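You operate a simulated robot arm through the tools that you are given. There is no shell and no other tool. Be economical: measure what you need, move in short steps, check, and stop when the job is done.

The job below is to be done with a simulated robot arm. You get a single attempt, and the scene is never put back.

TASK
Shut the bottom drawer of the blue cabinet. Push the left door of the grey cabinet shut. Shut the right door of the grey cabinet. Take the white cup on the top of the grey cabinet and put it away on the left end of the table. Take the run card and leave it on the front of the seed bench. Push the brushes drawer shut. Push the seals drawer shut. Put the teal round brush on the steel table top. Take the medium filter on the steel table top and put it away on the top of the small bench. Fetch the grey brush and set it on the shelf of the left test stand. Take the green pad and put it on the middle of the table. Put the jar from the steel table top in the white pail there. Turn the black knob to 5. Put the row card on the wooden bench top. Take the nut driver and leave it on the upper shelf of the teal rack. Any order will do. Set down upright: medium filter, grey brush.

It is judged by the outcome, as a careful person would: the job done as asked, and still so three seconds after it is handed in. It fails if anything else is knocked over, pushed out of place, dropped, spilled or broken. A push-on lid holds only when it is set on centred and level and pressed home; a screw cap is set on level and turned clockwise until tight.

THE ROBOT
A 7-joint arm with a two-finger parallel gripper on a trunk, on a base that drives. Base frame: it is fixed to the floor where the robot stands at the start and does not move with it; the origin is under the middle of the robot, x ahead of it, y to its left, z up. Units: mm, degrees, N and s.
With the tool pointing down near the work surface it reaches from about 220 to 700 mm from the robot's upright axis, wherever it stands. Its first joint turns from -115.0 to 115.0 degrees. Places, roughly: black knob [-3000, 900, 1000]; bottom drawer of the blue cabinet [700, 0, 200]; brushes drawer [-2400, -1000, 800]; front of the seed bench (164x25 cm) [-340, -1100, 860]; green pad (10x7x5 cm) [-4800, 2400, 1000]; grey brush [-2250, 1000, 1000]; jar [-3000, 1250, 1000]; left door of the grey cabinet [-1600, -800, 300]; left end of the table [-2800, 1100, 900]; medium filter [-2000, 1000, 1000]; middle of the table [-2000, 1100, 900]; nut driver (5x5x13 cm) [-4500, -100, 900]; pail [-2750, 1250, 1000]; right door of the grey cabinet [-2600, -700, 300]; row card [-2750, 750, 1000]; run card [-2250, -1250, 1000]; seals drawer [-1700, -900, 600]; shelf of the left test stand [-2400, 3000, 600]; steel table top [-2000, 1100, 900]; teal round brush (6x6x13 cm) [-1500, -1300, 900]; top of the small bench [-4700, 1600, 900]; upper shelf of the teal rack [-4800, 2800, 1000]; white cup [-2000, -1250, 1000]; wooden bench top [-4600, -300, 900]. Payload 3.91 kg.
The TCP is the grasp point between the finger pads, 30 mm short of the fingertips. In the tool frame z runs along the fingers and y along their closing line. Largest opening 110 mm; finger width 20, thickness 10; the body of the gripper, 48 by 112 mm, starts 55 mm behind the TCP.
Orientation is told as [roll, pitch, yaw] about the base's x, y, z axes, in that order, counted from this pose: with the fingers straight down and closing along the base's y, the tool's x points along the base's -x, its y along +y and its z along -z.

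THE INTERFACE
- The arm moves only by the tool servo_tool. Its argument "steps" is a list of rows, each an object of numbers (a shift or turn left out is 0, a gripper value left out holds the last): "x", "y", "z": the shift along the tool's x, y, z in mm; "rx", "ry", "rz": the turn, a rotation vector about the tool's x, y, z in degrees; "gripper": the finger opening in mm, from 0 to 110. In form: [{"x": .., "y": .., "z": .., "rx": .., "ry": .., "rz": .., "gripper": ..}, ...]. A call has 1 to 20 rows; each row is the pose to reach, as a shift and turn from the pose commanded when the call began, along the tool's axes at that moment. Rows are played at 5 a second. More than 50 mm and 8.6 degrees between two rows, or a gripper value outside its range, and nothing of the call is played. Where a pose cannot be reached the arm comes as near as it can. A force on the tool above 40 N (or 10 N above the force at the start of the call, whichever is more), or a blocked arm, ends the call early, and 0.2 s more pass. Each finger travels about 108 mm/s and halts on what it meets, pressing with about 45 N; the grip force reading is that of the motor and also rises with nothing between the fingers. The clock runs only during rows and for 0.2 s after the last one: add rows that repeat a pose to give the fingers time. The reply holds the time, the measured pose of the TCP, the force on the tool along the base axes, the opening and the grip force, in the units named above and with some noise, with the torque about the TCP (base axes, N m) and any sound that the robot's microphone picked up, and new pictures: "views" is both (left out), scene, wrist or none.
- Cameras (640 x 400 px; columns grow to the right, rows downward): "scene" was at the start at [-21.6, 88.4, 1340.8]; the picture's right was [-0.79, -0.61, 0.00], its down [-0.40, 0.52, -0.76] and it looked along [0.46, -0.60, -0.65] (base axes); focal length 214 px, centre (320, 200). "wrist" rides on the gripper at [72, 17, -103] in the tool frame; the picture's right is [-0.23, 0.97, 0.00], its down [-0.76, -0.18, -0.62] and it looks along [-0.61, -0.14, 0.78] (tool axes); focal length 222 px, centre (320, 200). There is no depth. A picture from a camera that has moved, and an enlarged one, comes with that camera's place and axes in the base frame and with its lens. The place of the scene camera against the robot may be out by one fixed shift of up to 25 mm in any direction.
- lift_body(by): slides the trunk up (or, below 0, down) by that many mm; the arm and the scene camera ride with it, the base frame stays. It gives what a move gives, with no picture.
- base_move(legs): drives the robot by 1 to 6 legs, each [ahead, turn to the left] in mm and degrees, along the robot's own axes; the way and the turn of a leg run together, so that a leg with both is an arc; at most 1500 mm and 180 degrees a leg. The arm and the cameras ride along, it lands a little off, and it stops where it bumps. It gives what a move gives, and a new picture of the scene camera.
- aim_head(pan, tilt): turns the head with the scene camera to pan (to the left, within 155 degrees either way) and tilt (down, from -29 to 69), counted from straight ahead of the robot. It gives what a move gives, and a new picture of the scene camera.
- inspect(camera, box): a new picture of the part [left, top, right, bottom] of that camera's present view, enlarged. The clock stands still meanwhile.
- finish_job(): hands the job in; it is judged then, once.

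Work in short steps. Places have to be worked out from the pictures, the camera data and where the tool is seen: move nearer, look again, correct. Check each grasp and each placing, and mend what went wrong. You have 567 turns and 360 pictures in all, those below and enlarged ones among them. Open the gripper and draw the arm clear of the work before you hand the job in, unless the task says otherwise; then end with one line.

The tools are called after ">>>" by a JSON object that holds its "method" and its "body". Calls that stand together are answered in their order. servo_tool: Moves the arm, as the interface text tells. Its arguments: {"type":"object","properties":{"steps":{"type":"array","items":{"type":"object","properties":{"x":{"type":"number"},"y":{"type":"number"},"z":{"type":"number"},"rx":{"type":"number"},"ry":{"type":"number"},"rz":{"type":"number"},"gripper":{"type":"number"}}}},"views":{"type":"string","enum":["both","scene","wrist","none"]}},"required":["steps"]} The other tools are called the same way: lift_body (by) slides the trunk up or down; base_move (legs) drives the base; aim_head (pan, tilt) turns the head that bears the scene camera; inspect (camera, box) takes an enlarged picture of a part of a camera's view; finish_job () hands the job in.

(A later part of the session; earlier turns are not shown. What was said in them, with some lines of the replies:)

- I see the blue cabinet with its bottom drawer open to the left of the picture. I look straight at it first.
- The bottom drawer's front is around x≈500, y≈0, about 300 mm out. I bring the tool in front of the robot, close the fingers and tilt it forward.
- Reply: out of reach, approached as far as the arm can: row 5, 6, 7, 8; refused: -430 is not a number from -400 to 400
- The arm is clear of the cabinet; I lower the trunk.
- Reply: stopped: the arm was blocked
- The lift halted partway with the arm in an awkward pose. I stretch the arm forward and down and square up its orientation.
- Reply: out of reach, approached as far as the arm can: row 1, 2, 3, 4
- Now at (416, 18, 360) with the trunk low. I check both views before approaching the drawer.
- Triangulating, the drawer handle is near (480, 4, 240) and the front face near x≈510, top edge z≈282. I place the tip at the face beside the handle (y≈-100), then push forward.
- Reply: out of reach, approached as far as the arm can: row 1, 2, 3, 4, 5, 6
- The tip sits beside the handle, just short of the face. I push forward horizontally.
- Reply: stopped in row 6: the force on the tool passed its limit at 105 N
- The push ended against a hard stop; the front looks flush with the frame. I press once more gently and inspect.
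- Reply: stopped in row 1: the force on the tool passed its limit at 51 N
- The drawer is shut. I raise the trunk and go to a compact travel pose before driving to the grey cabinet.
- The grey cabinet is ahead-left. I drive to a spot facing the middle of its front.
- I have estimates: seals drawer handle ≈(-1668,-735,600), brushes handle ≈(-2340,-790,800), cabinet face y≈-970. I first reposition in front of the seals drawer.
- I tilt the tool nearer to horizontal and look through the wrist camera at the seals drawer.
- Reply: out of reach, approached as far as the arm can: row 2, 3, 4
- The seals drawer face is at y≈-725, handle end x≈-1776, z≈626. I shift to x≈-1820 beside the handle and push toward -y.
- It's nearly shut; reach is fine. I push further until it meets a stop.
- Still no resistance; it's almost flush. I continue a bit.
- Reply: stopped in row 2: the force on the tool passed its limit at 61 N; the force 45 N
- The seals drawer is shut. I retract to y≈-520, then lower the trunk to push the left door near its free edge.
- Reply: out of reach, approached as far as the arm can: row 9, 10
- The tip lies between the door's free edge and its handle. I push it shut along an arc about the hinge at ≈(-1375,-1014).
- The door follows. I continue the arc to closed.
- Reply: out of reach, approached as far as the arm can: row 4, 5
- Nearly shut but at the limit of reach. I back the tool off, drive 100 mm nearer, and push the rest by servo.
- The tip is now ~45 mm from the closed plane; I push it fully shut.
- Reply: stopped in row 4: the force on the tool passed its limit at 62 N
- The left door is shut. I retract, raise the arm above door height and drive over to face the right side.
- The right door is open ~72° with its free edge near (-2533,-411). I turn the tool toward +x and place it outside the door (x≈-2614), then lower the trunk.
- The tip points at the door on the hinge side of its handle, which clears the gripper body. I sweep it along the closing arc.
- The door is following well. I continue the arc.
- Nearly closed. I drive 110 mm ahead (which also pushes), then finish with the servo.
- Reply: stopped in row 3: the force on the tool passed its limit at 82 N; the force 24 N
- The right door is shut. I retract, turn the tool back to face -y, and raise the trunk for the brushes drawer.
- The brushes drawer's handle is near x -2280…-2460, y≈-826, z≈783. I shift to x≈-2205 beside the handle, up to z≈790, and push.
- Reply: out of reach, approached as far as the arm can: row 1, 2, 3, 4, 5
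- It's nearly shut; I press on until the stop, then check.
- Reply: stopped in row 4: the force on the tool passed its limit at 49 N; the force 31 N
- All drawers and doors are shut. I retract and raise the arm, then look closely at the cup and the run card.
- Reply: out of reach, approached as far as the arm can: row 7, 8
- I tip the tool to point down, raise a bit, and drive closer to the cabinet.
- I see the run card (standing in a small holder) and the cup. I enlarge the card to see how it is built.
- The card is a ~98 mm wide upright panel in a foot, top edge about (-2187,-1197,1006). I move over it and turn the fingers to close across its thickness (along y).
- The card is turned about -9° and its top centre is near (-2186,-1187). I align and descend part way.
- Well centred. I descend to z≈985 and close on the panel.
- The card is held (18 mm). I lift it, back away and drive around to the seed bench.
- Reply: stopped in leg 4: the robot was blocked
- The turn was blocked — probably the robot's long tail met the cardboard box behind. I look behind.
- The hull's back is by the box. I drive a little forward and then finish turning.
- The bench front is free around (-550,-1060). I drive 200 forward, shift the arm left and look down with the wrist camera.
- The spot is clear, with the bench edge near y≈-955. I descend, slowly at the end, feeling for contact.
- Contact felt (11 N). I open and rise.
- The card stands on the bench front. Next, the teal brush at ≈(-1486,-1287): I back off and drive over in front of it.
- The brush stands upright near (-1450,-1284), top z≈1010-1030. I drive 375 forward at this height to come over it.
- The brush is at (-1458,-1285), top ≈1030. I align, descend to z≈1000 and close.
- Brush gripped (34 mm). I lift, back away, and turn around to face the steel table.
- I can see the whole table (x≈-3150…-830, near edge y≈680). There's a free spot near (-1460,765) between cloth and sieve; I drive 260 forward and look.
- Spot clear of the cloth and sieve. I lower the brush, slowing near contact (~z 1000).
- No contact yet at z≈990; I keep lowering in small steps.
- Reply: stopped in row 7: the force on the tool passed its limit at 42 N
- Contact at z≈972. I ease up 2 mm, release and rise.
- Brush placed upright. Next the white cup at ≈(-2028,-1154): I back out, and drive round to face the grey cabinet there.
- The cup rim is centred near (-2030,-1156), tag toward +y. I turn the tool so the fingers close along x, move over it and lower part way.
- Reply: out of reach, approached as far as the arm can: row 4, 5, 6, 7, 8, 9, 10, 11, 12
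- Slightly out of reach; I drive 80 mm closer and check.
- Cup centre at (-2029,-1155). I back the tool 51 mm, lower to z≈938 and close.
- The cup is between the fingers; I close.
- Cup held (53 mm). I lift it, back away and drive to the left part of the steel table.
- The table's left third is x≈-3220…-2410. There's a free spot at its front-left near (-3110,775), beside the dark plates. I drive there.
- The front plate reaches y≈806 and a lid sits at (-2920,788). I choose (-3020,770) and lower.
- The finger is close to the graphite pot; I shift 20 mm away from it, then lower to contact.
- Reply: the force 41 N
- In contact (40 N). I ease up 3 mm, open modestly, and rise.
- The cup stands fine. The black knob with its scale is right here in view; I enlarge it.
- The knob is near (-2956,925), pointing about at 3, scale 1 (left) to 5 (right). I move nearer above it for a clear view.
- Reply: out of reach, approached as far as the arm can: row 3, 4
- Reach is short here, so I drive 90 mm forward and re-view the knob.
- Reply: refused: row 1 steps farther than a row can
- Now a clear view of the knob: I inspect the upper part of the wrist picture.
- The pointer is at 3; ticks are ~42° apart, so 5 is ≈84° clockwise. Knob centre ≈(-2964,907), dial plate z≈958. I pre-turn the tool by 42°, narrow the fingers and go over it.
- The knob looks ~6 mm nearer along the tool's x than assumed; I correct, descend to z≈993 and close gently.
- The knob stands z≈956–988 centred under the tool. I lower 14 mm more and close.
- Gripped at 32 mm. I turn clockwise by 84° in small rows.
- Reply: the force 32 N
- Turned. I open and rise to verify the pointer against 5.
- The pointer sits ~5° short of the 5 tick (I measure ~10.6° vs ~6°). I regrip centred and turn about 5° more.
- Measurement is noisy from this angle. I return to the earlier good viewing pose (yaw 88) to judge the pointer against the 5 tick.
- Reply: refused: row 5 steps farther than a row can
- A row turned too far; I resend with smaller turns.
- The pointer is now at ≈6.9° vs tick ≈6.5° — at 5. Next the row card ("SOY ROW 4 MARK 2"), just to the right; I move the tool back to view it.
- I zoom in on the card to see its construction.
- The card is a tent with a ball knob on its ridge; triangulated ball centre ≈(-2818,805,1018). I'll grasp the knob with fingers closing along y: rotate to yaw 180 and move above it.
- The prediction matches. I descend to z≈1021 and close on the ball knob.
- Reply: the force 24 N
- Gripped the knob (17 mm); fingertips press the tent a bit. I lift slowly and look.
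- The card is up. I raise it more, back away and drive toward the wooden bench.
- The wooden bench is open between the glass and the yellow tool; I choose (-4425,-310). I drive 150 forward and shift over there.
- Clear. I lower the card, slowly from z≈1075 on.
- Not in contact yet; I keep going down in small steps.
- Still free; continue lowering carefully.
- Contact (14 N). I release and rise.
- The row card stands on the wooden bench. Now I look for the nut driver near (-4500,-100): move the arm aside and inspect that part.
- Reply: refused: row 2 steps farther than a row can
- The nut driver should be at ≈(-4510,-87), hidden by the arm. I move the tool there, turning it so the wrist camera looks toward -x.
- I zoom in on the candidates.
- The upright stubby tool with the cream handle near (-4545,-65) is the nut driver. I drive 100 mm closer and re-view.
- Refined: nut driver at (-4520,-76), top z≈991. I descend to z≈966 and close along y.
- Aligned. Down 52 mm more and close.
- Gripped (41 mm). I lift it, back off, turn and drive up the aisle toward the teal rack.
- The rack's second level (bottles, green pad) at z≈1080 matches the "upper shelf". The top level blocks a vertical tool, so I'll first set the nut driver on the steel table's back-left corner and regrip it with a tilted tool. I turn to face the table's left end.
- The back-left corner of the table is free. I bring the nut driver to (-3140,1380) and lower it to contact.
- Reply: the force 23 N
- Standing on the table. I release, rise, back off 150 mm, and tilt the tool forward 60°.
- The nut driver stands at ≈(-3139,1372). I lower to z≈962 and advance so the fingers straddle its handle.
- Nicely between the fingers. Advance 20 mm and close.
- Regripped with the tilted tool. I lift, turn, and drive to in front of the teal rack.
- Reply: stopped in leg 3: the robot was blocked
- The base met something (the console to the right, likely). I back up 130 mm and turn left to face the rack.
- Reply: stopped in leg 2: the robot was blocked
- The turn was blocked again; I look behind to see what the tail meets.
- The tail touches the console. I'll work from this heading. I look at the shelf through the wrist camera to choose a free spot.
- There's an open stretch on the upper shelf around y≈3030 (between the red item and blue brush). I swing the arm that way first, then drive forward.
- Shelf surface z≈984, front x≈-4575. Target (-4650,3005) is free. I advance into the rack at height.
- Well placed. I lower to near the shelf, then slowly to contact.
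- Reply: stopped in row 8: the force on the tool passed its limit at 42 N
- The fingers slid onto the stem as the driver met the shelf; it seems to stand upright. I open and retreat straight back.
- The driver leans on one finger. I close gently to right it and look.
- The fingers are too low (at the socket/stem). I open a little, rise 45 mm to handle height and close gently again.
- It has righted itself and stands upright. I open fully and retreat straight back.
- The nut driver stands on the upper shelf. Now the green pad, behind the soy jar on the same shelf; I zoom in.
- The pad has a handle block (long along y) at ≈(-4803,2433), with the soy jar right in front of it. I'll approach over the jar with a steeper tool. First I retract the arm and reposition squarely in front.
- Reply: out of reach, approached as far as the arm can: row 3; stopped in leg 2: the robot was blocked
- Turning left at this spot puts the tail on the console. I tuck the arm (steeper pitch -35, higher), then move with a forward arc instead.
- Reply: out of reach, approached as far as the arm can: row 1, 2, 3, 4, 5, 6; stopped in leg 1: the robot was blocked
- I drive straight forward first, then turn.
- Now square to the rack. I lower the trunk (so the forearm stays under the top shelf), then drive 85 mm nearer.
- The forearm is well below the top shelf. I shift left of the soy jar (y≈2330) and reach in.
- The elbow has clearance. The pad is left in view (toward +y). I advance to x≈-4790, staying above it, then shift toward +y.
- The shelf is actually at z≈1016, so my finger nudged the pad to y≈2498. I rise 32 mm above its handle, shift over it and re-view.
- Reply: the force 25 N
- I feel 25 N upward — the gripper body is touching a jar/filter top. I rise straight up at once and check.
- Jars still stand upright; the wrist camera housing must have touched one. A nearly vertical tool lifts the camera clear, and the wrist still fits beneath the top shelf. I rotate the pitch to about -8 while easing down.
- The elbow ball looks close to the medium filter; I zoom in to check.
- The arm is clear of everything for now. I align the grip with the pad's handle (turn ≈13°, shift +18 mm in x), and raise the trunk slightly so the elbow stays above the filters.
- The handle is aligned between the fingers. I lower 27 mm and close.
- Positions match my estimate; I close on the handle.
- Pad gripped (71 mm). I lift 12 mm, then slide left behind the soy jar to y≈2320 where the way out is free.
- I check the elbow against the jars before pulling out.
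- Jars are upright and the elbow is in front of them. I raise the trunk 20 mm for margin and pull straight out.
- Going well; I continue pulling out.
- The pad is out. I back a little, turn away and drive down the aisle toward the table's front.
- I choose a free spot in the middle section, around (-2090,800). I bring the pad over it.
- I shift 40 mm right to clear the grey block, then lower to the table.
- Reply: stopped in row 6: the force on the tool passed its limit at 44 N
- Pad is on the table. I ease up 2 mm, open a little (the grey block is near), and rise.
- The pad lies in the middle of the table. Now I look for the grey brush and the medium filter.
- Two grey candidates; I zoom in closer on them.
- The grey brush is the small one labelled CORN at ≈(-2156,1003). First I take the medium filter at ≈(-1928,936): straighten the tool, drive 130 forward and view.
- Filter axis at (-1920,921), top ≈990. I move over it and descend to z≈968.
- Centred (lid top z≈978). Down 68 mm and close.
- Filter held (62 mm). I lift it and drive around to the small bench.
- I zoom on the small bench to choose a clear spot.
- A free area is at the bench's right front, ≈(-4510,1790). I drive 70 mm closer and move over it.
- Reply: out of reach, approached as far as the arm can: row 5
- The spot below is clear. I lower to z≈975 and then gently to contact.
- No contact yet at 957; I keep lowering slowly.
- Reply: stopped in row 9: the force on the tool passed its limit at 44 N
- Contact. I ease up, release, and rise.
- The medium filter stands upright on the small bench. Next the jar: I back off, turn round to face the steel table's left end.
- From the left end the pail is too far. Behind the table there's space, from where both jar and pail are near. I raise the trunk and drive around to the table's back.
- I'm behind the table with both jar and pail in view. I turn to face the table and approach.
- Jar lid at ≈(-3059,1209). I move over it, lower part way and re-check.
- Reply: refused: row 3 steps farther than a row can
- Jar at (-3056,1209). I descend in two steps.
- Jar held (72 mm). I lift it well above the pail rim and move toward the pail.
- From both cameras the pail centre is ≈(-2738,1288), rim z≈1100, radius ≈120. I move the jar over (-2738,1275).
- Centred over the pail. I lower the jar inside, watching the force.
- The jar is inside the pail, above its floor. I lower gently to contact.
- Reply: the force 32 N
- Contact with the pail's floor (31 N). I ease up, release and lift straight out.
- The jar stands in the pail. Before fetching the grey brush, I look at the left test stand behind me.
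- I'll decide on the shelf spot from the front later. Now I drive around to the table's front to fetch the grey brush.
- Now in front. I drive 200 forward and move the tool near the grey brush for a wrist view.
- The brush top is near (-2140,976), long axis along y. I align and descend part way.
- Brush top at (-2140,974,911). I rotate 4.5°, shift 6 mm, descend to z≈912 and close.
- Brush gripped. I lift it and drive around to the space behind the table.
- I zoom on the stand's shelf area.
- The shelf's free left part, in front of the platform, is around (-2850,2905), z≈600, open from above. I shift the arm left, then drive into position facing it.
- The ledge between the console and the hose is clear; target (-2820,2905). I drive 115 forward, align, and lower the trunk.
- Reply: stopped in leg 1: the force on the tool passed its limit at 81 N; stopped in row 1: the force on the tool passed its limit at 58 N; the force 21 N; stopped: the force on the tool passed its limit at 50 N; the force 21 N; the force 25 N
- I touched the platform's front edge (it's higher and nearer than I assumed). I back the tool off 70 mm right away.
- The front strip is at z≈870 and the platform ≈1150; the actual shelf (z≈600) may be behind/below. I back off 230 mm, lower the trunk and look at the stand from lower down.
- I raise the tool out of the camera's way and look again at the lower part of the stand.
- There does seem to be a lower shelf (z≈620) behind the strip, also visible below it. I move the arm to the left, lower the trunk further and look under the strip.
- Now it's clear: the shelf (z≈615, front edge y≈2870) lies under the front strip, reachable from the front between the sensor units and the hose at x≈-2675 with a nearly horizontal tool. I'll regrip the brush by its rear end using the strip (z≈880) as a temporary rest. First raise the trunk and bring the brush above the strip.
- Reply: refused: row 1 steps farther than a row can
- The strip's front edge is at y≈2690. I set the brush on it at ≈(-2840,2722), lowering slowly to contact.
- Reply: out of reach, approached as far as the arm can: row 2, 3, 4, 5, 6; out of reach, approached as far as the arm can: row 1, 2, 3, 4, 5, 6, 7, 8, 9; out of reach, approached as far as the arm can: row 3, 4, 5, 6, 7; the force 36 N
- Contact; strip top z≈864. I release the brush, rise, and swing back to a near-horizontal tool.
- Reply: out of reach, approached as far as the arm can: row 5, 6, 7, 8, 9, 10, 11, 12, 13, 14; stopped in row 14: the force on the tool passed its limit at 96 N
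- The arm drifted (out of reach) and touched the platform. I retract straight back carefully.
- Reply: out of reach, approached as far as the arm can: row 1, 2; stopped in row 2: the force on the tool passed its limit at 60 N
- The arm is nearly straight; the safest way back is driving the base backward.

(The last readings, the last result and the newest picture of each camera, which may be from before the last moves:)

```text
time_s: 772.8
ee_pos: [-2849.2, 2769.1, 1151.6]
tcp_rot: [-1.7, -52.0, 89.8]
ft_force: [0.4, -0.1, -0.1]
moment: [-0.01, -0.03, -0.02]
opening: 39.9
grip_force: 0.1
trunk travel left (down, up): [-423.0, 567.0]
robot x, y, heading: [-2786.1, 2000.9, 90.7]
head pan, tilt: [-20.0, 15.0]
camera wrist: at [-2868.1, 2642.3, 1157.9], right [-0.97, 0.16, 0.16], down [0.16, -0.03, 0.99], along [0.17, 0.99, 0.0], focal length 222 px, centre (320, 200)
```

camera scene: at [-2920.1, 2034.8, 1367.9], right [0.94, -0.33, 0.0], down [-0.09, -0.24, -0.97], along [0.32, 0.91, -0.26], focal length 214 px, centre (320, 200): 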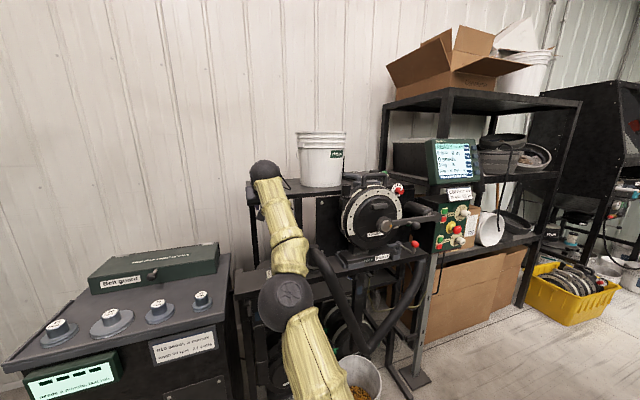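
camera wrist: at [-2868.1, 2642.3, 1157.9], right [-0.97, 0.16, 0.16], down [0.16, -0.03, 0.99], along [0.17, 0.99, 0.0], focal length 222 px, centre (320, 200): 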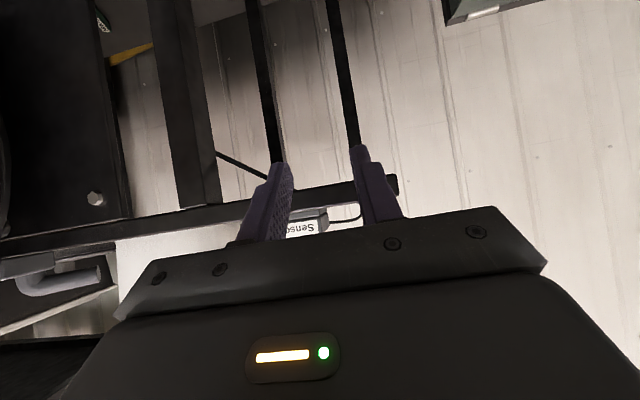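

Free. Now I bend the arm by retracting the tool.

>>> {"method": "servo_tool", "body": {"steps": [{"x": 25, "z": -32}, {"x": 50, "z": -63}, {"x": 74, "z": -95}, {"x": 98, "z": -126}, {"x": 123, "z": -158}], "views": "both"}}

```text
time_s: 774.0
ee_pos: [-2876.1, 2650.3, 1265.7]
tcp_rot: [6.2, -52.1, 89.0]
ft_force: [-3.0, -2.4, 0.2]
moment: [0.05, -0.1, -0.12]
opening: 40.1
grip_force: 0.0
out of reach, approached as far as the arm can: row 1, 2, 3, 4, 5
trunk travel left (down, up): [-423.0, 567.0]
robot x, y, heading: [-2784.7, 2005.8, 90.5]
head pan, tilt: [-20.0, 15.0]
camera scene: at [-2919.4, 2031.3, 1368.2], right [0.94, -0.33, 0.0], down [-0.09, -0.24, -0.97], along [0.32, 0.91, -0.26], focal length 214 px, centre (320, 200)
camera wrist: at [-2882.7, 2522.2, 1273.3], right [-0.97, 0.07, 0.24], down [0.24, -0.01, 0.97], along [0.07, 1.0, -0.01], focal length 222 px, centre (320, 200)
```

scene: 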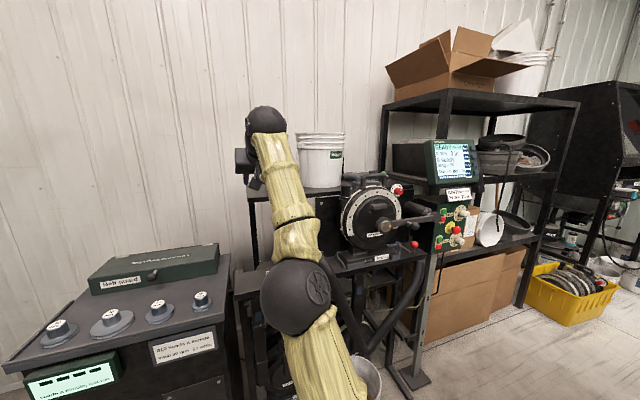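
wrist: 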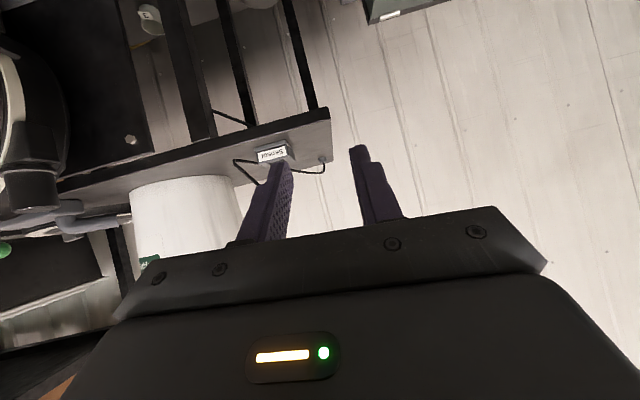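

The arm has flipped to an elbow-low posture. I bring it back gradually to a comfortable tool-down pose.

>>> {"method": "servo_tool", "body": {"steps": [{"ry": 8, "x": 6, "z": -20}, {"ry": 16, "x": 12, "z": -40}, {"ry": 24, "x": 20, "z": -60}, {"ry": 32, "x": 30, "z": -80}, {"ry": 40, "x": 40, "z": -100}, {"ry": 48, "x": 50, "z": -115}, {"ry": 52, "x": 60, "z": -120, "rx": 4}], "views": "scene"}}

```text
time_s: 775.6
ee_pos: [-2818.0, 2482.0, 1201.5]
tcp_rot: [-2.8, -12.7, 90.3]
ft_force: [0.6, -1.1, -0.3]
moment: [0.07, 0.07, 0.02]
opening: 40.0
grip_force: 0.1
out of reach, approached as far as the arm can: row 1, 2, 3, 4, 5, 6, 7
trunk travel left (down, up): [-423.0, 567.0]
robot x, y, heading: [-2787.0, 2005.4, 90.3]
head pan, tilt: [-20.0, 15.0]
camera scene: at [-2917.8, 2030.8, 1368.3], right [0.94, -0.33, 0.0], down [-0.09, -0.24, -0.97], along [0.32, 0.91, -0.26], focal length 214 px, centre (320, 200)
```

scene: 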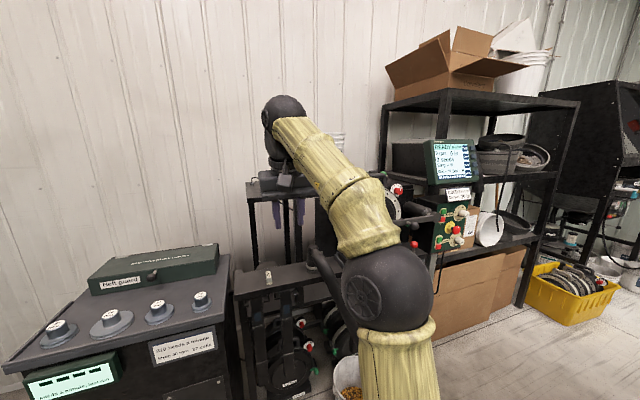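

Recovered, and the brush is standing on the strip. Tilted poses work best with the shoulder ~220 mm above the tool, so I raise the trunk 300 mm, then lower and tilt the tool in free space.

>>> {"method": "lift_body", "body": {"by": 300}}

>>> {"method": "servo_tool", "body": {"steps": [{"z": 45, "x": 0, "rx": -2.8}, {"z": 90, "rx": -2.8}, {"z": 135, "rx": -2.8, "ry": -5}, {"z": 180, "rx": -2.8, "ry": -12}, {"z": 225, "rx": -2.8, "ry": -19}, {"z": 270, "rx": -2.8, "ry": -26}, {"z": 310, "rx": -2.8, "ry": -33}, {"z": 350, "rx": -2.8, "ry": -40}, {"z": 385, "x": 5, "rx": -2.8, "ry": -47}, {"z": 415, "x": 10, "rx": -2.8, "ry": -54}, {"z": 440, "x": 15, "rx": -2.8, "ry": -61}], "views": "both"}}

```text
time_s: 778.6
ee_pos: [-2819.2, 2486.7, 1499.9]
tcp_rot: [-2.8, -12.6, 90.5]
ft_force: [0.6, -0.3, -0.7]
moment: [-0.01, 0.01, 0.02]
opening: 39.8
grip_force: 0.1
trunk travel left (down, up): [-723.0, 267.0]
robot x, y, heading: [-2783.9, 2004.7, 90.3]
head pan, tilt: [-20.0, 15.0]
```

```text
time_s: 781.0
ee_pos: [-2800.2, 2571.3, 1066.3]
tcp_rot: [-2.5, -73.5, 94.1]
ft_force: [0.1, 0.0, 0.3]
moment: [-0.03, 0.0, -0.04]
opening: 40.0
grip_force: 0.1
trunk travel left (down, up): [-723.0, 267.0]
robot x, y, heading: [-2783.8, 2008.1, 90.5]
head pan, tilt: [-20.0, 15.0]
camera scene: at [-2920.8, 2035.7, 1667.8], right [0.94, -0.33, 0.0], down [-0.09, -0.24, -0.97], along [0.32, 0.91, -0.26], focal length 214 px, centre (320, 200)
camera wrist: at [-2812.3, 2449.1, 1026.2], right [-0.98, 0.04, 0.21], down [0.18, -0.38, 0.91], along [0.11, 0.93, 0.36], focal length 222 px, centre (320, 200)
```

scene: 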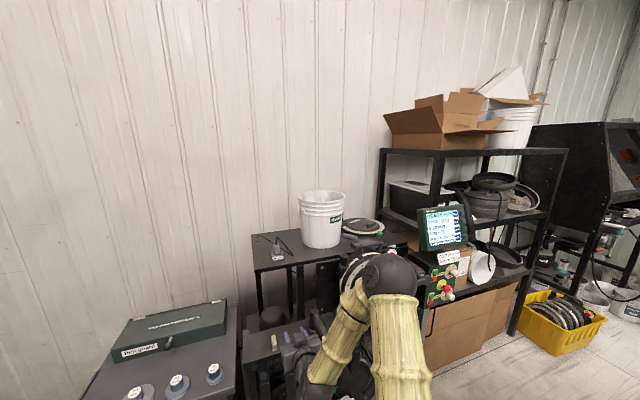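
wrist: 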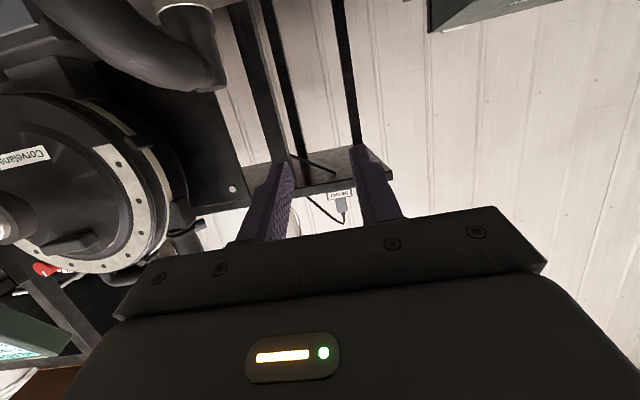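

Now in a good tilted posture. I lower in front of the strip and line up with the brush at x≈-2853.

>>> {"method": "servo_tool", "body": {"steps": [{"x": 40, "y": 18, "z": 12, "rx": 1.3, "rz": 1.1}, {"x": 80, "y": 36, "z": 24, "rx": 1.3, "rz": 1.1}, {"x": 122, "y": 52, "z": 36, "rx": 1.3, "rz": 1.1}], "views": "wrist"}}

>>> {"method": "inspect", "body": {"camera": "wrist", "box": [220, 60, 420, 220]}}

```text
time_s: 781.8
ee_pos: [-2849.3, 2568.2, 939.5]
tcp_rot: [-0.4, -73.6, 90.5]
ft_force: [-0.2, -0.4, -0.5]
moment: [0.01, 0.0, 0.04]
opening: 40.0
grip_force: 0.0
trunk travel left (down, up): [-723.0, 267.0]
robot x, y, heading: [-2787.0, 2004.9, 90.4]
head pan, tilt: [-20.0, 15.0]
camera wrist: at [-2865.3, 2446.9, 898.5], right [-0.97, 0.06, 0.22], down [0.18, -0.38, 0.91], along [0.14, 0.92, 0.36], focal length 222 px, centre (320, 200)
```

wrist: 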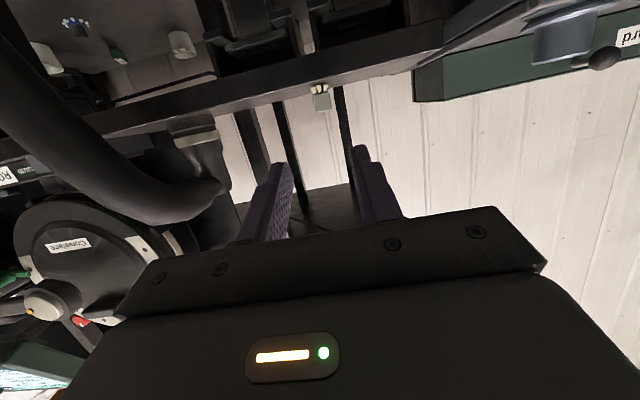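

```text
2.50 times, centred on (320, 140) of wrist
camera zoom: at [-2865.3, 2446.9, 898.5], right [-0.97, 0.06, 0.22], down [0.18, -0.38, 0.91], along [0.14, 0.92, 0.36], focal length 555 px, centre (320, 350)
```

zoom: 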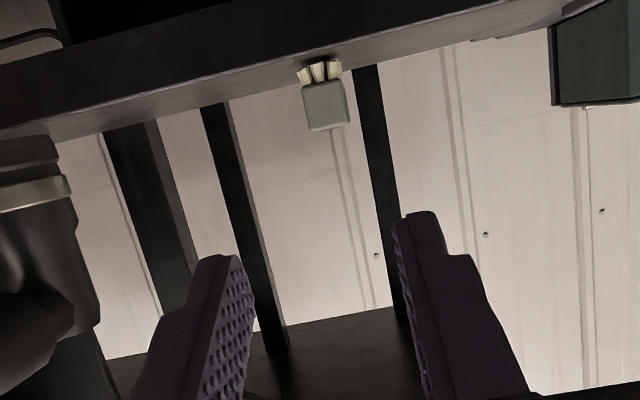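

The brush's near end is at ≈(-2853,2723,890). I lower to z≈897 and approach, stopping short to check alignment.

>>> {"method": "servo_tool", "body": {"steps": [{"x": 40, "y": 4, "z": 12}, {"x": 29, "y": 4, "z": 50}, {"x": 18, "y": 4, "z": 88}, {"x": 10, "y": 4, "z": 115}], "views": "wrist"}}

>>> {"method": "inspect", "body": {"camera": "wrist", "box": [220, 60, 420, 220]}}

```text
time_s: 782.8
ee_pos: [-2851.7, 2674.8, 898.8]
tcp_rot: [-0.3, -73.4, 90.4]
ft_force: [-0.3, 0.0, -0.2]
moment: [-0.04, -0.02, 0.01]
opening: 40.1
grip_force: 0.0
trunk travel left (down, up): [-723.0, 267.0]
robot x, y, heading: [-2784.9, 2005.6, 90.5]
head pan, tilt: [-20.0, 15.0]
camera wrist: at [-2868.7, 2554.2, 858.1], right [-0.97, 0.06, 0.22], down [0.18, -0.38, 0.91], along [0.14, 0.92, 0.36], focal length 222 px, centre (320, 200)
```

wrist: 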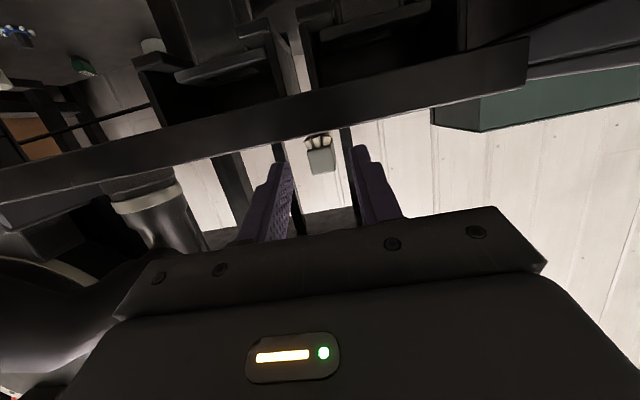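

```text
2.50 times, centred on (320, 140) of wrist
camera zoom: at [-2868.7, 2554.2, 858.1], right [-0.97, 0.06, 0.22], down [0.18, -0.38, 0.91], along [0.14, 0.92, 0.36], focal length 555 px, centre (320, 350)
```

zoom: 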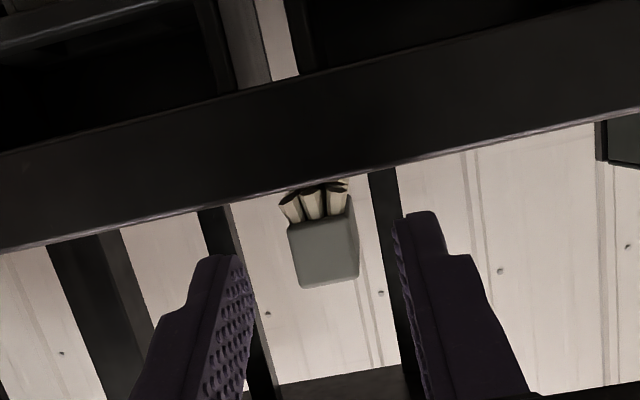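

Aligned. I advance 40 mm and close on the brush's rear end.

>>> {"method": "servo_tool", "body": {"steps": [{"x": -6, "z": 20}, {"x": -11, "z": 38}, {"x": -11, "z": 38, "gripper": 20}, {"x": -11, "z": 38, "gripper": 0}, {"x": -11, "z": 38, "gripper": 0}, {"x": -11, "z": 38, "gripper": 0}], "views": "wrist"}}

>>> {"method": "inspect", "body": {"camera": "wrist", "box": [220, 60, 420, 220]}}

```text
time_s: 784.2
ee_pos: [-2853.2, 2713.3, 897.6]
tcp_rot: [-0.5, -73.6, 90.4]
ft_force: [0.6, 0.1, 0.1]
moment: [-0.03, -0.03, 0.0]
opening: 16.8
grip_force: 45.0
trunk travel left (down, up): [-723.0, 267.0]
robot x, y, heading: [-2784.8, 2008.3, 90.4]
head pan, tilt: [-20.0, 15.0]
camera wrist: at [-2869.0, 2592.9, 858.7], right [-0.97, 0.06, 0.22], down [0.18, -0.38, 0.91], along [0.14, 0.92, 0.36], focal length 222 px, centre (320, 200)
```

wrist: 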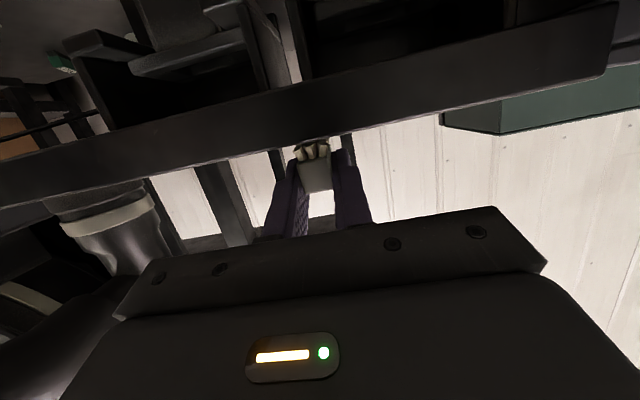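

```text
2.50 times, centred on (320, 140) of wrist
camera zoom: at [-2869.0, 2592.9, 858.7], right [-0.97, 0.06, 0.22], down [0.18, -0.38, 0.91], along [0.14, 0.92, 0.36], focal length 555 px, centre (320, 350)
```

zoom: 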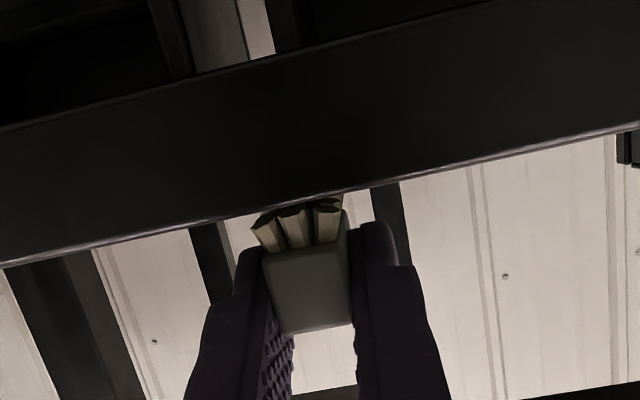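

Gripped. I lift, retreat, then lower the trunk to the shelf's height and view the opening.

>>> {"method": "servo_tool", "body": {"steps": [{"x": -15, "z": -4}, {"x": -29, "z": -9}, {"x": -17, "z": -50}, {"x": -5, "z": -91}, {"x": 7, "z": -132}, {"x": 19, "z": -173}, {"x": 30, "z": -210}], "views": "none"}}

>>> {"method": "lift_body", "body": {"by": -260}}

>>> {"method": "servo_tool", "body": {"steps": [{"z": 0}], "views": "both"}}

```text
time_s: 785.8
ee_pos: [-2852.5, 2501.3, 926.9]
tcp_rot: [-0.4, -73.5, 90.4]
ft_force: [0.1, -0.7, 0.1]
moment: [-0.02, -0.03, 0.02]
opening: 16.6
grip_force: 45.1
trunk travel left (down, up): [-723.0, 267.0]
robot x, y, heading: [-2786.3, 2003.1, 90.2]
head pan, tilt: [-20.0, 15.0]
```

```text
time_s: 788.5
ee_pos: [-2853.5, 2501.9, 667.2]
tcp_rot: [-0.4, -73.6, 90.4]
ft_force: [0.2, 0.3, 0.5]
moment: [0.0, -0.02, -0.01]
opening: 17.0
grip_force: 45.1
trunk travel left (down, up): [-463.0, 527.0]
robot x, y, heading: [-2783.8, 2007.6, 90.5]
head pan, tilt: [-20.0, 15.0]
```

```text
time_s: 788.9
ee_pos: [-2853.2, 2501.5, 666.5]
tcp_rot: [-0.4, -73.7, 90.5]
ft_force: [-0.2, 0.3, -0.8]
moment: [0.02, 0.02, 0.01]
opening: 16.9
grip_force: 45.0
trunk travel left (down, up): [-463.0, 527.0]
robot x, y, heading: [-2781.4, 2004.3, 90.5]
head pan, tilt: [-20.0, 15.0]
camera scene: at [-2920.2, 2034.7, 1407.8], right [0.94, -0.33, 0.0], down [-0.09, -0.24, -0.97], along [0.32, 0.91, -0.26], focal length 214 px, centre (320, 200)
camera wrist: at [-2869.0, 2380.8, 627.1], right [-0.97, 0.06, 0.22], down [0.18, -0.38, 0.91], along [0.14, 0.92, 0.36], focal length 222 px, centre (320, 200)
```

scene: 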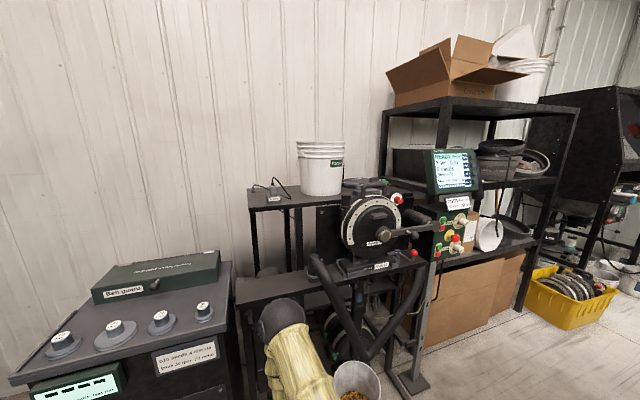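
wrist: 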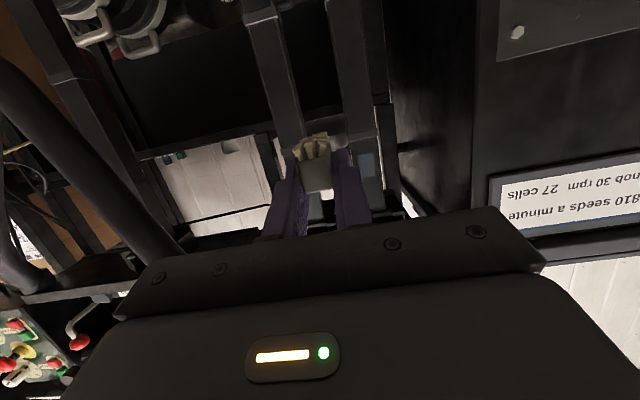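

I can see the window into the shelf between the leg/sensor and the hose. Shelf edge is z≈650, y≈2840. I aim the tool toward heading 80° and line up in front of the window at z≈705.

>>> {"method": "servo_tool", "body": {"steps": [{"x": -13, "y": -37, "z": 11, "rx": 2.4, "rz": 0.7}, {"x": -26, "y": -74, "z": 23, "rx": 4.8, "rz": 1.4}, {"x": -40, "y": -111, "z": 34, "rx": 7.2, "rz": 2.1}, {"x": -53, "y": -147, "z": 46, "rx": 9.6, "rz": 2.8}], "views": "wrist"}}

>>> {"method": "inspect", "body": {"camera": "wrist", "box": [120, 60, 420, 230]}}

```text
time_s: 789.9
ee_pos: [-2704.2, 2560.7, 705.1]
tcp_rot: [-0.5, -73.6, 80.5]
ft_force: [0.3, 0.7, -0.4]
moment: [0.0, -0.01, -0.02]
opening: 16.6
grip_force: 44.6
trunk travel left (down, up): [-463.0, 527.0]
robot x, y, heading: [-2785.5, 2009.0, 90.5]
head pan, tilt: [-20.0, 15.0]
camera wrist: at [-2741.8, 2444.8, 664.6], right [-0.95, 0.23, 0.22], down [0.11, -0.41, 0.91], along [0.3, 0.88, 0.36], focal length 222 px, centre (320, 200)
```

wrist: 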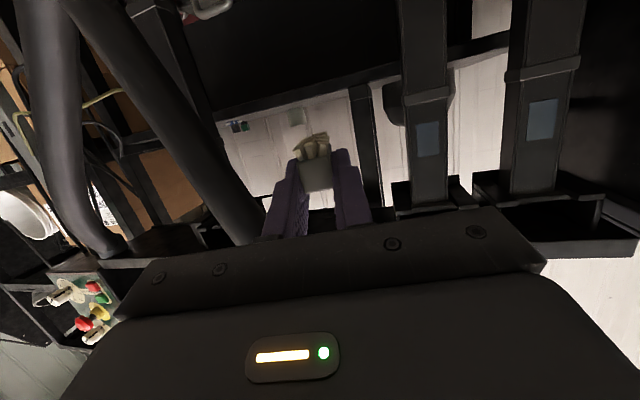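

```text
2.13 times, centred on (270, 145) of wrist
camera zoom: at [-2741.8, 2444.8, 664.6], right [-0.95, 0.23, 0.22], down [0.11, -0.41, 0.91], along [0.3, 0.88, 0.36], focal length 474 px, centre (427, 317)
```

zoom: 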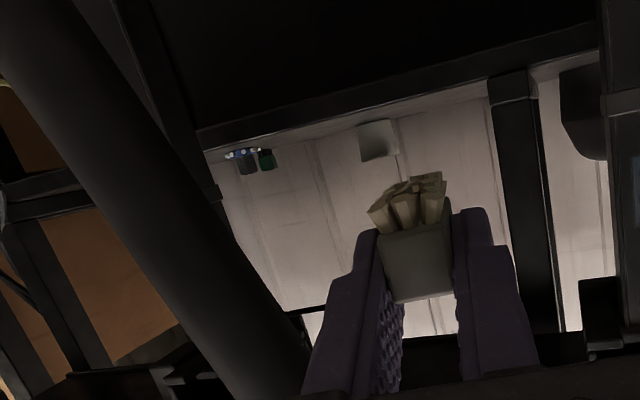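

The window is clear and the tool is lined up. I advance 200 mm horizontally and check.

>>> {"method": "servo_tool", "body": {"steps": [{"x": -11, "z": 38}, {"x": -23, "z": 77}, {"x": -34, "z": 115}, {"x": -45, "z": 153}, {"x": -56, "z": 192}], "views": "both"}}

```text
time_s: 791.1
ee_pos: [-2672.6, 2758.6, 702.9]
tcp_rot: [-0.6, -73.6, 80.7]
ft_force: [0.1, 0.9, -0.2]
moment: [-0.02, 0.01, -0.04]
opening: 16.7
grip_force: 44.8
trunk travel left (down, up): [-463.0, 527.0]
robot x, y, heading: [-2785.1, 2005.3, 90.6]
head pan, tilt: [-20.0, 15.0]
camera scene: at [-2920.2, 2034.7, 1407.8], right [0.94, -0.33, 0.0], down [-0.09, -0.24, -0.97], along [0.32, 0.91, -0.26], focal length 214 px, centre (320, 200)
camera wrist: at [-2707.7, 2642.4, 663.5], right [-0.95, 0.23, 0.22], down [0.11, -0.41, 0.91], along [0.3, 0.88, 0.36], focal length 222 px, centre (320, 200)
```

scene: 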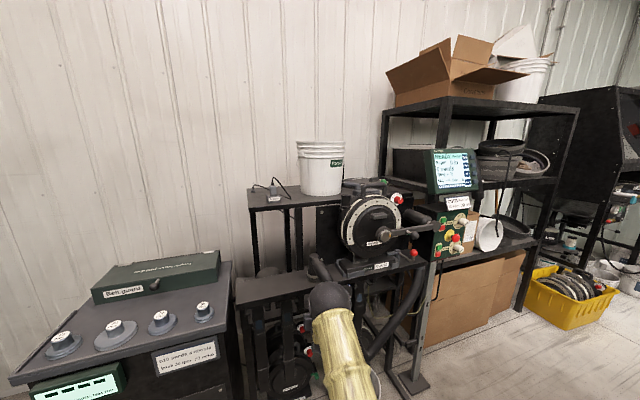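
wrist: 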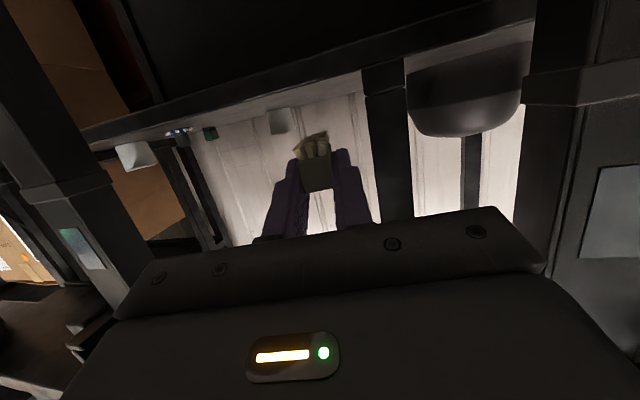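

Clear of the hose; leg and shelf edge at y≈2830. I advance another 92 mm.

>>> {"method": "servo_tool", "body": {"steps": [{"x": -9, "z": 30}, {"x": -18, "z": 60}, {"x": -27, "z": 90}], "views": "wrist"}}

>>> {"method": "inspect", "body": {"camera": "wrist", "box": [220, 40, 420, 200]}}

```text
time_s: 791.9
ee_pos: [-2654.3, 2848.0, 704.7]
tcp_rot: [-0.6, -73.6, 80.6]
ft_force: [-0.3, 0.0, 0.2]
moment: [-0.05, -0.05, 0.03]
opening: 16.9
grip_force: 45.3
trunk travel left (down, up): [-463.0, 527.0]
robot x, y, heading: [-2785.0, 2006.4, 90.1]
head pan, tilt: [-20.0, 15.0]
camera wrist: at [-2690.8, 2732.0, 665.1], right [-0.95, 0.23, 0.22], down [0.11, -0.41, 0.91], along [0.3, 0.88, 0.36], focal length 222 px, centre (320, 200)
```

wrist: 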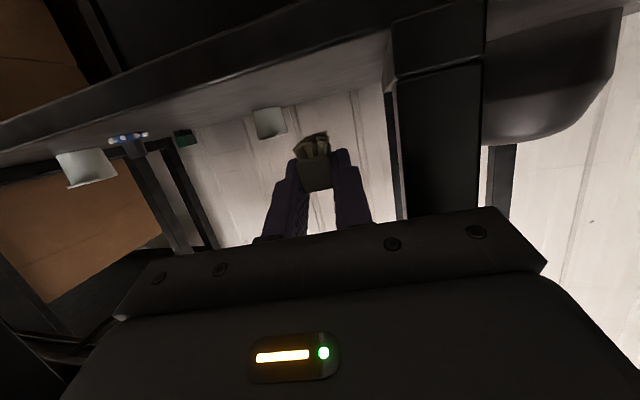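

```text
2.50 times, centred on (320, 120) of wrist
camera zoom: at [-2690.8, 2732.0, 665.1], right [-0.95, 0.23, 0.22], down [0.11, -0.41, 0.91], along [0.3, 0.88, 0.36], focal length 555 px, centre (320, 400)
```

zoom: 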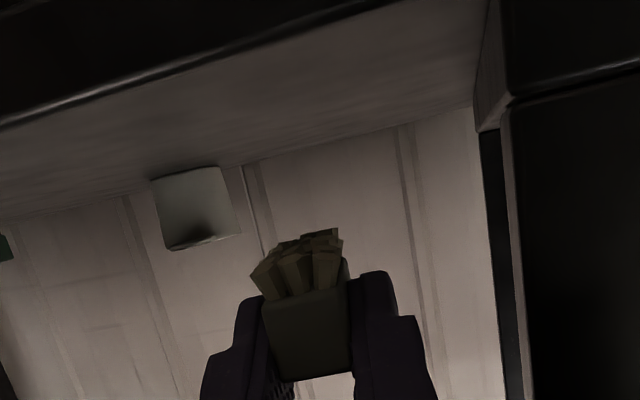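

The brush is above the shelf, fully past its front edge. I lower slowly until contact.

>>> {"method": "servo_tool", "body": {"steps": [{"x": 8, "z": 2}, {"x": 15, "z": 4}, {"x": 19, "z": 6}, {"x": 23, "z": 7}, {"x": 27, "z": 8}, {"x": 31, "z": 9}, {"x": 35, "z": 10}, {"x": 39, "z": 11}, {"x": 43, "z": 13}], "views": "wrist"}}

```text
time_s: 793.9
ee_pos: [-2654.9, 2850.7, 669.9]
tcp_rot: [-0.5, -74.5, 80.6]
ft_force: [-0.4, -4.6, 31.3]
moment: [-0.3, 0.03, -0.01]
opening: 16.7
grip_force: 45.1
trunk travel left (down, up): [-463.0, 527.0]
robot x, y, heading: [-2781.7, 2008.3, 90.6]
head pan, tilt: [-20.0, 15.0]
camera wrist: at [-2691.7, 2735.4, 627.4], right [-0.95, 0.23, 0.22], down [0.1, -0.42, 0.9], along [0.3, 0.88, 0.38], focal length 222 px, centre (320, 200)
```

wrist: 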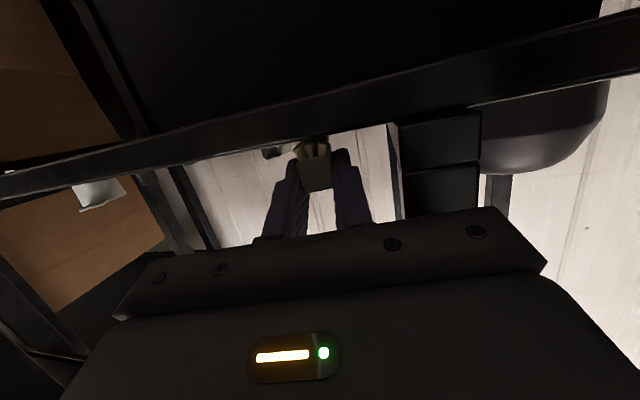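

Contact (shelf z≈637). I ease up 2 mm and open the fingers, then look.

>>> {"method": "servo_tool", "body": {"steps": [{"x": -2, "z": -1}, {"x": -2, "z": -1, "gripper": 24}, {"x": -2, "z": -1, "gripper": 32}, {"x": -2, "z": -1, "gripper": 36}], "views": "wrist"}}

>>> {"method": "inspect", "body": {"camera": "wrist", "box": [220, 80, 420, 240]}}

```text
time_s: 794.9
ee_pos: [-2656.4, 2850.3, 660.5]
tcp_rot: [-0.5, -73.6, 80.6]
ft_force: [0.2, -1.0, 0.2]
moment: [-0.03, 0.0, -0.03]
opening: 35.9
grip_force: 0.1
trunk travel left (down, up): [-463.0, 527.0]
robot x, y, heading: [-2787.2, 2005.1, 90.5]
head pan, tilt: [-20.0, 15.0]
camera wrist: at [-2692.5, 2734.2, 621.1], right [-0.95, 0.23, 0.22], down [0.11, -0.41, 0.91], along [0.3, 0.88, 0.36], focal length 222 px, centre (320, 200)
```

wrist: 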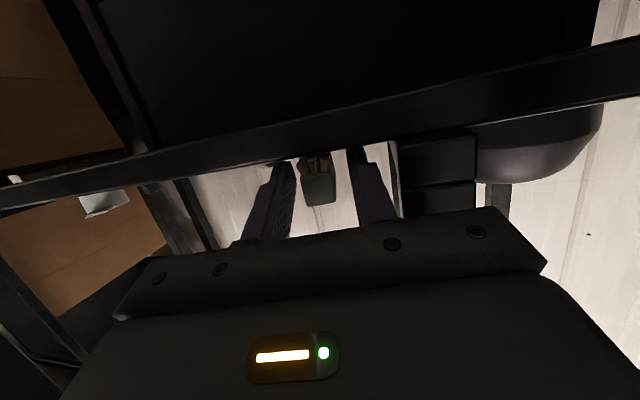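

```text
2.50 times, centred on (320, 160) of wrist
camera zoom: at [-2692.5, 2734.2, 621.1], right [-0.95, 0.23, 0.22], down [0.11, -0.41, 0.91], along [0.3, 0.88, 0.36], focal length 555 px, centre (320, 300)
```

zoom: 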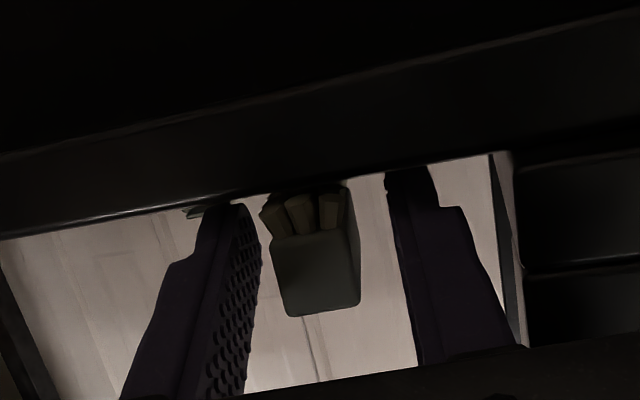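

The brush stands upright on the shelf. I retreat straight back along the same line.

>>> {"method": "servo_tool", "body": {"steps": [{"x": -4, "z": -1}, {"x": 7, "z": -39}, {"x": 18, "z": -77}, {"x": 29, "z": -115}], "views": "wrist"}}

>>> {"method": "inspect", "body": {"camera": "wrist", "box": [200, 60, 440, 220]}}

```text
time_s: 795.9
ee_pos: [-2675.7, 2734.2, 668.0]
tcp_rot: [-0.5, -73.6, 80.5]
ft_force: [0.3, 0.4, 0.2]
moment: [0.04, 0.01, 0.01]
opening: 35.8
grip_force: 0.1
trunk travel left (down, up): [-463.0, 527.0]
robot x, y, heading: [-2785.6, 2005.0, 90.2]
head pan, tilt: [-20.0, 15.0]
camera wrist: at [-2711.7, 2617.2, 628.0], right [-0.95, 0.23, 0.22], down [0.11, -0.41, 0.91], along [0.3, 0.88, 0.36], focal length 222 px, centre (320, 200)
```

wrist: 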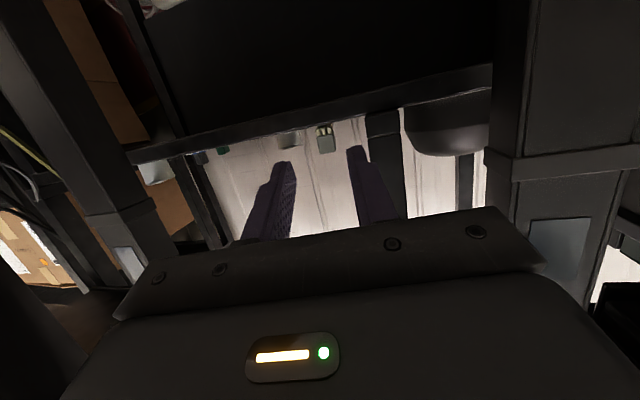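

```text
2.50 times, centred on (320, 140) of wrist
camera zoom: at [-2711.7, 2617.2, 628.0], right [-0.95, 0.23, 0.22], down [0.11, -0.41, 0.91], along [0.3, 0.88, 0.36], focal length 555 px, centre (320, 350)
```

zoom: 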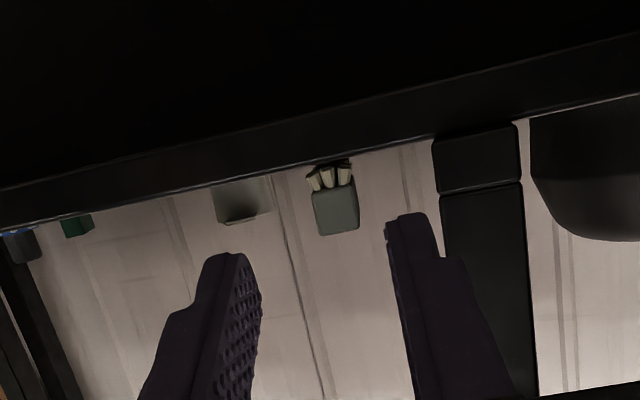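

The brush stands upright. I retreat fully clear.

>>> {"method": "servo_tool", "body": {"steps": [{"x": 11, "z": -38}, {"x": 22, "z": -77}, {"x": 33, "z": -115}, {"x": 44, "z": -153}, {"x": 55, "z": -192}], "views": "none"}}

>>> {"method": "aim_head", "body": {"pan": -10, "tilt": 35}}

>>> {"method": "aim_head", "body": {"pan": 70, "tilt": 20}}

>>> {"method": "aim_head", "body": {"pan": -150, "tilt": 25}}

```text
time_s: 797.1
ee_pos: [-2711.5, 2537.3, 668.9]
tcp_rot: [-0.5, -73.5, 80.5]
ft_force: [0.3, -0.6, -0.1]
moment: [0.0, -0.02, 0.01]
opening: 35.9
grip_force: 0.0
trunk travel left (down, up): [-463.0, 527.0]
robot x, y, heading: [-2786.1, 2003.1, 90.6]
head pan, tilt: [-20.0, 15.0]
```

```text
time_s: 797.9
ee_pos: [-2712.1, 2538.0, 666.7]
tcp_rot: [-0.6, -73.5, 80.6]
ft_force: [-0.1, 0.0, 0.5]
moment: [0.01, -0.03, -0.04]
opening: 36.3
grip_force: 0.0
trunk travel left (down, up): [-463.0, 527.0]
robot x, y, heading: [-2784.5, 2004.1, 90.6]
head pan, tilt: [-10.0, 35.0]
camera scene: at [-2936.8, 2033.5, 1375.9], right [0.99, -0.17, 0.0], down [-0.09, -0.57, -0.82], along [0.14, 0.81, -0.57], focal length 214 px, centre (320, 200)
```

scene: 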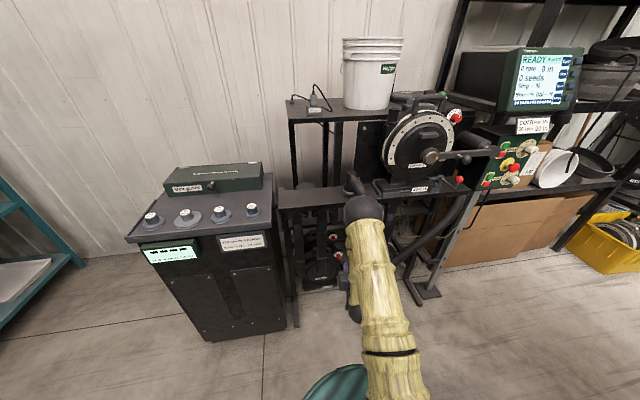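

```text
time_s: 799.4
ee_pos: [-2712.5, 2537.0, 668.2]
tcp_rot: [-0.5, -73.6, 80.5]
ft_force: [0.9, 0.2, 0.7]
moment: [-0.01, -0.05, 0.04]
opening: 36.0
grip_force: 0.0
trunk travel left (down, up): [-463.0, 527.0]
robot x, y, heading: [-2784.9, 2006.0, 90.8]
head pan, tilt: [70.0, 20.0]
camera scene: at [-3039.1, 1977.8, 1399.7], right [0.33, 0.94, 0.0], down [0.32, -0.11, -0.94], along [-0.89, 0.31, -0.34], focal length 214 px, centre (320, 200)
```

scene: 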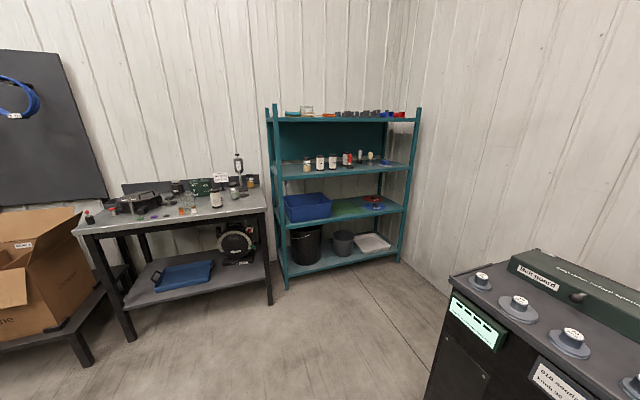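

```text
time_s: 802.6
ee_pos: [-2712.0, 2537.5, 667.4]
tcp_rot: [-0.4, -73.6, 80.4]
ft_force: [0.0, 0.0, -0.3]
moment: [0.03, -0.01, 0.01]
opening: 36.2
grip_force: 0.0
trunk travel left (down, up): [-463.0, 527.0]
robot x, y, heading: [-2786.6, 2004.8, 90.3]
head pan, tilt: [-150.0, 25.0]
camera scene: at [-2904.6, 1867.2, 1391.6], right [-0.86, -0.51, 0.0], down [-0.21, 0.36, -0.91], along [0.46, -0.78, -0.42], focal length 214 px, centre (320, 200)
```

scene: 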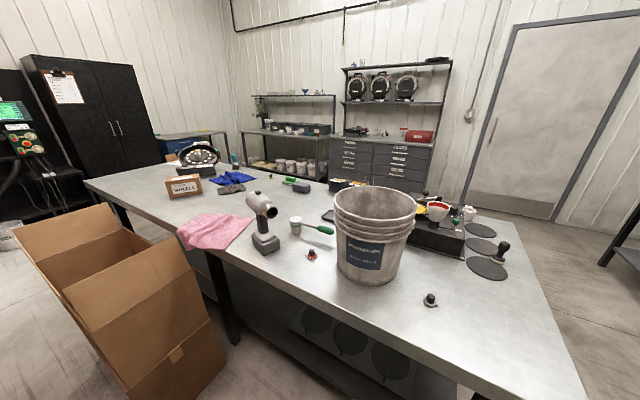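

All fifteen items are done and nothing around looks disturbed; the gripper is open and the arm is clear. I hand the job in.

>>> {"method": "finish_job", "body": {}}

```text
The job is handed in.
```

I finished all fifteen tasks and handed the job in. The medium filter and the grey brush are both standing upright where you asked.
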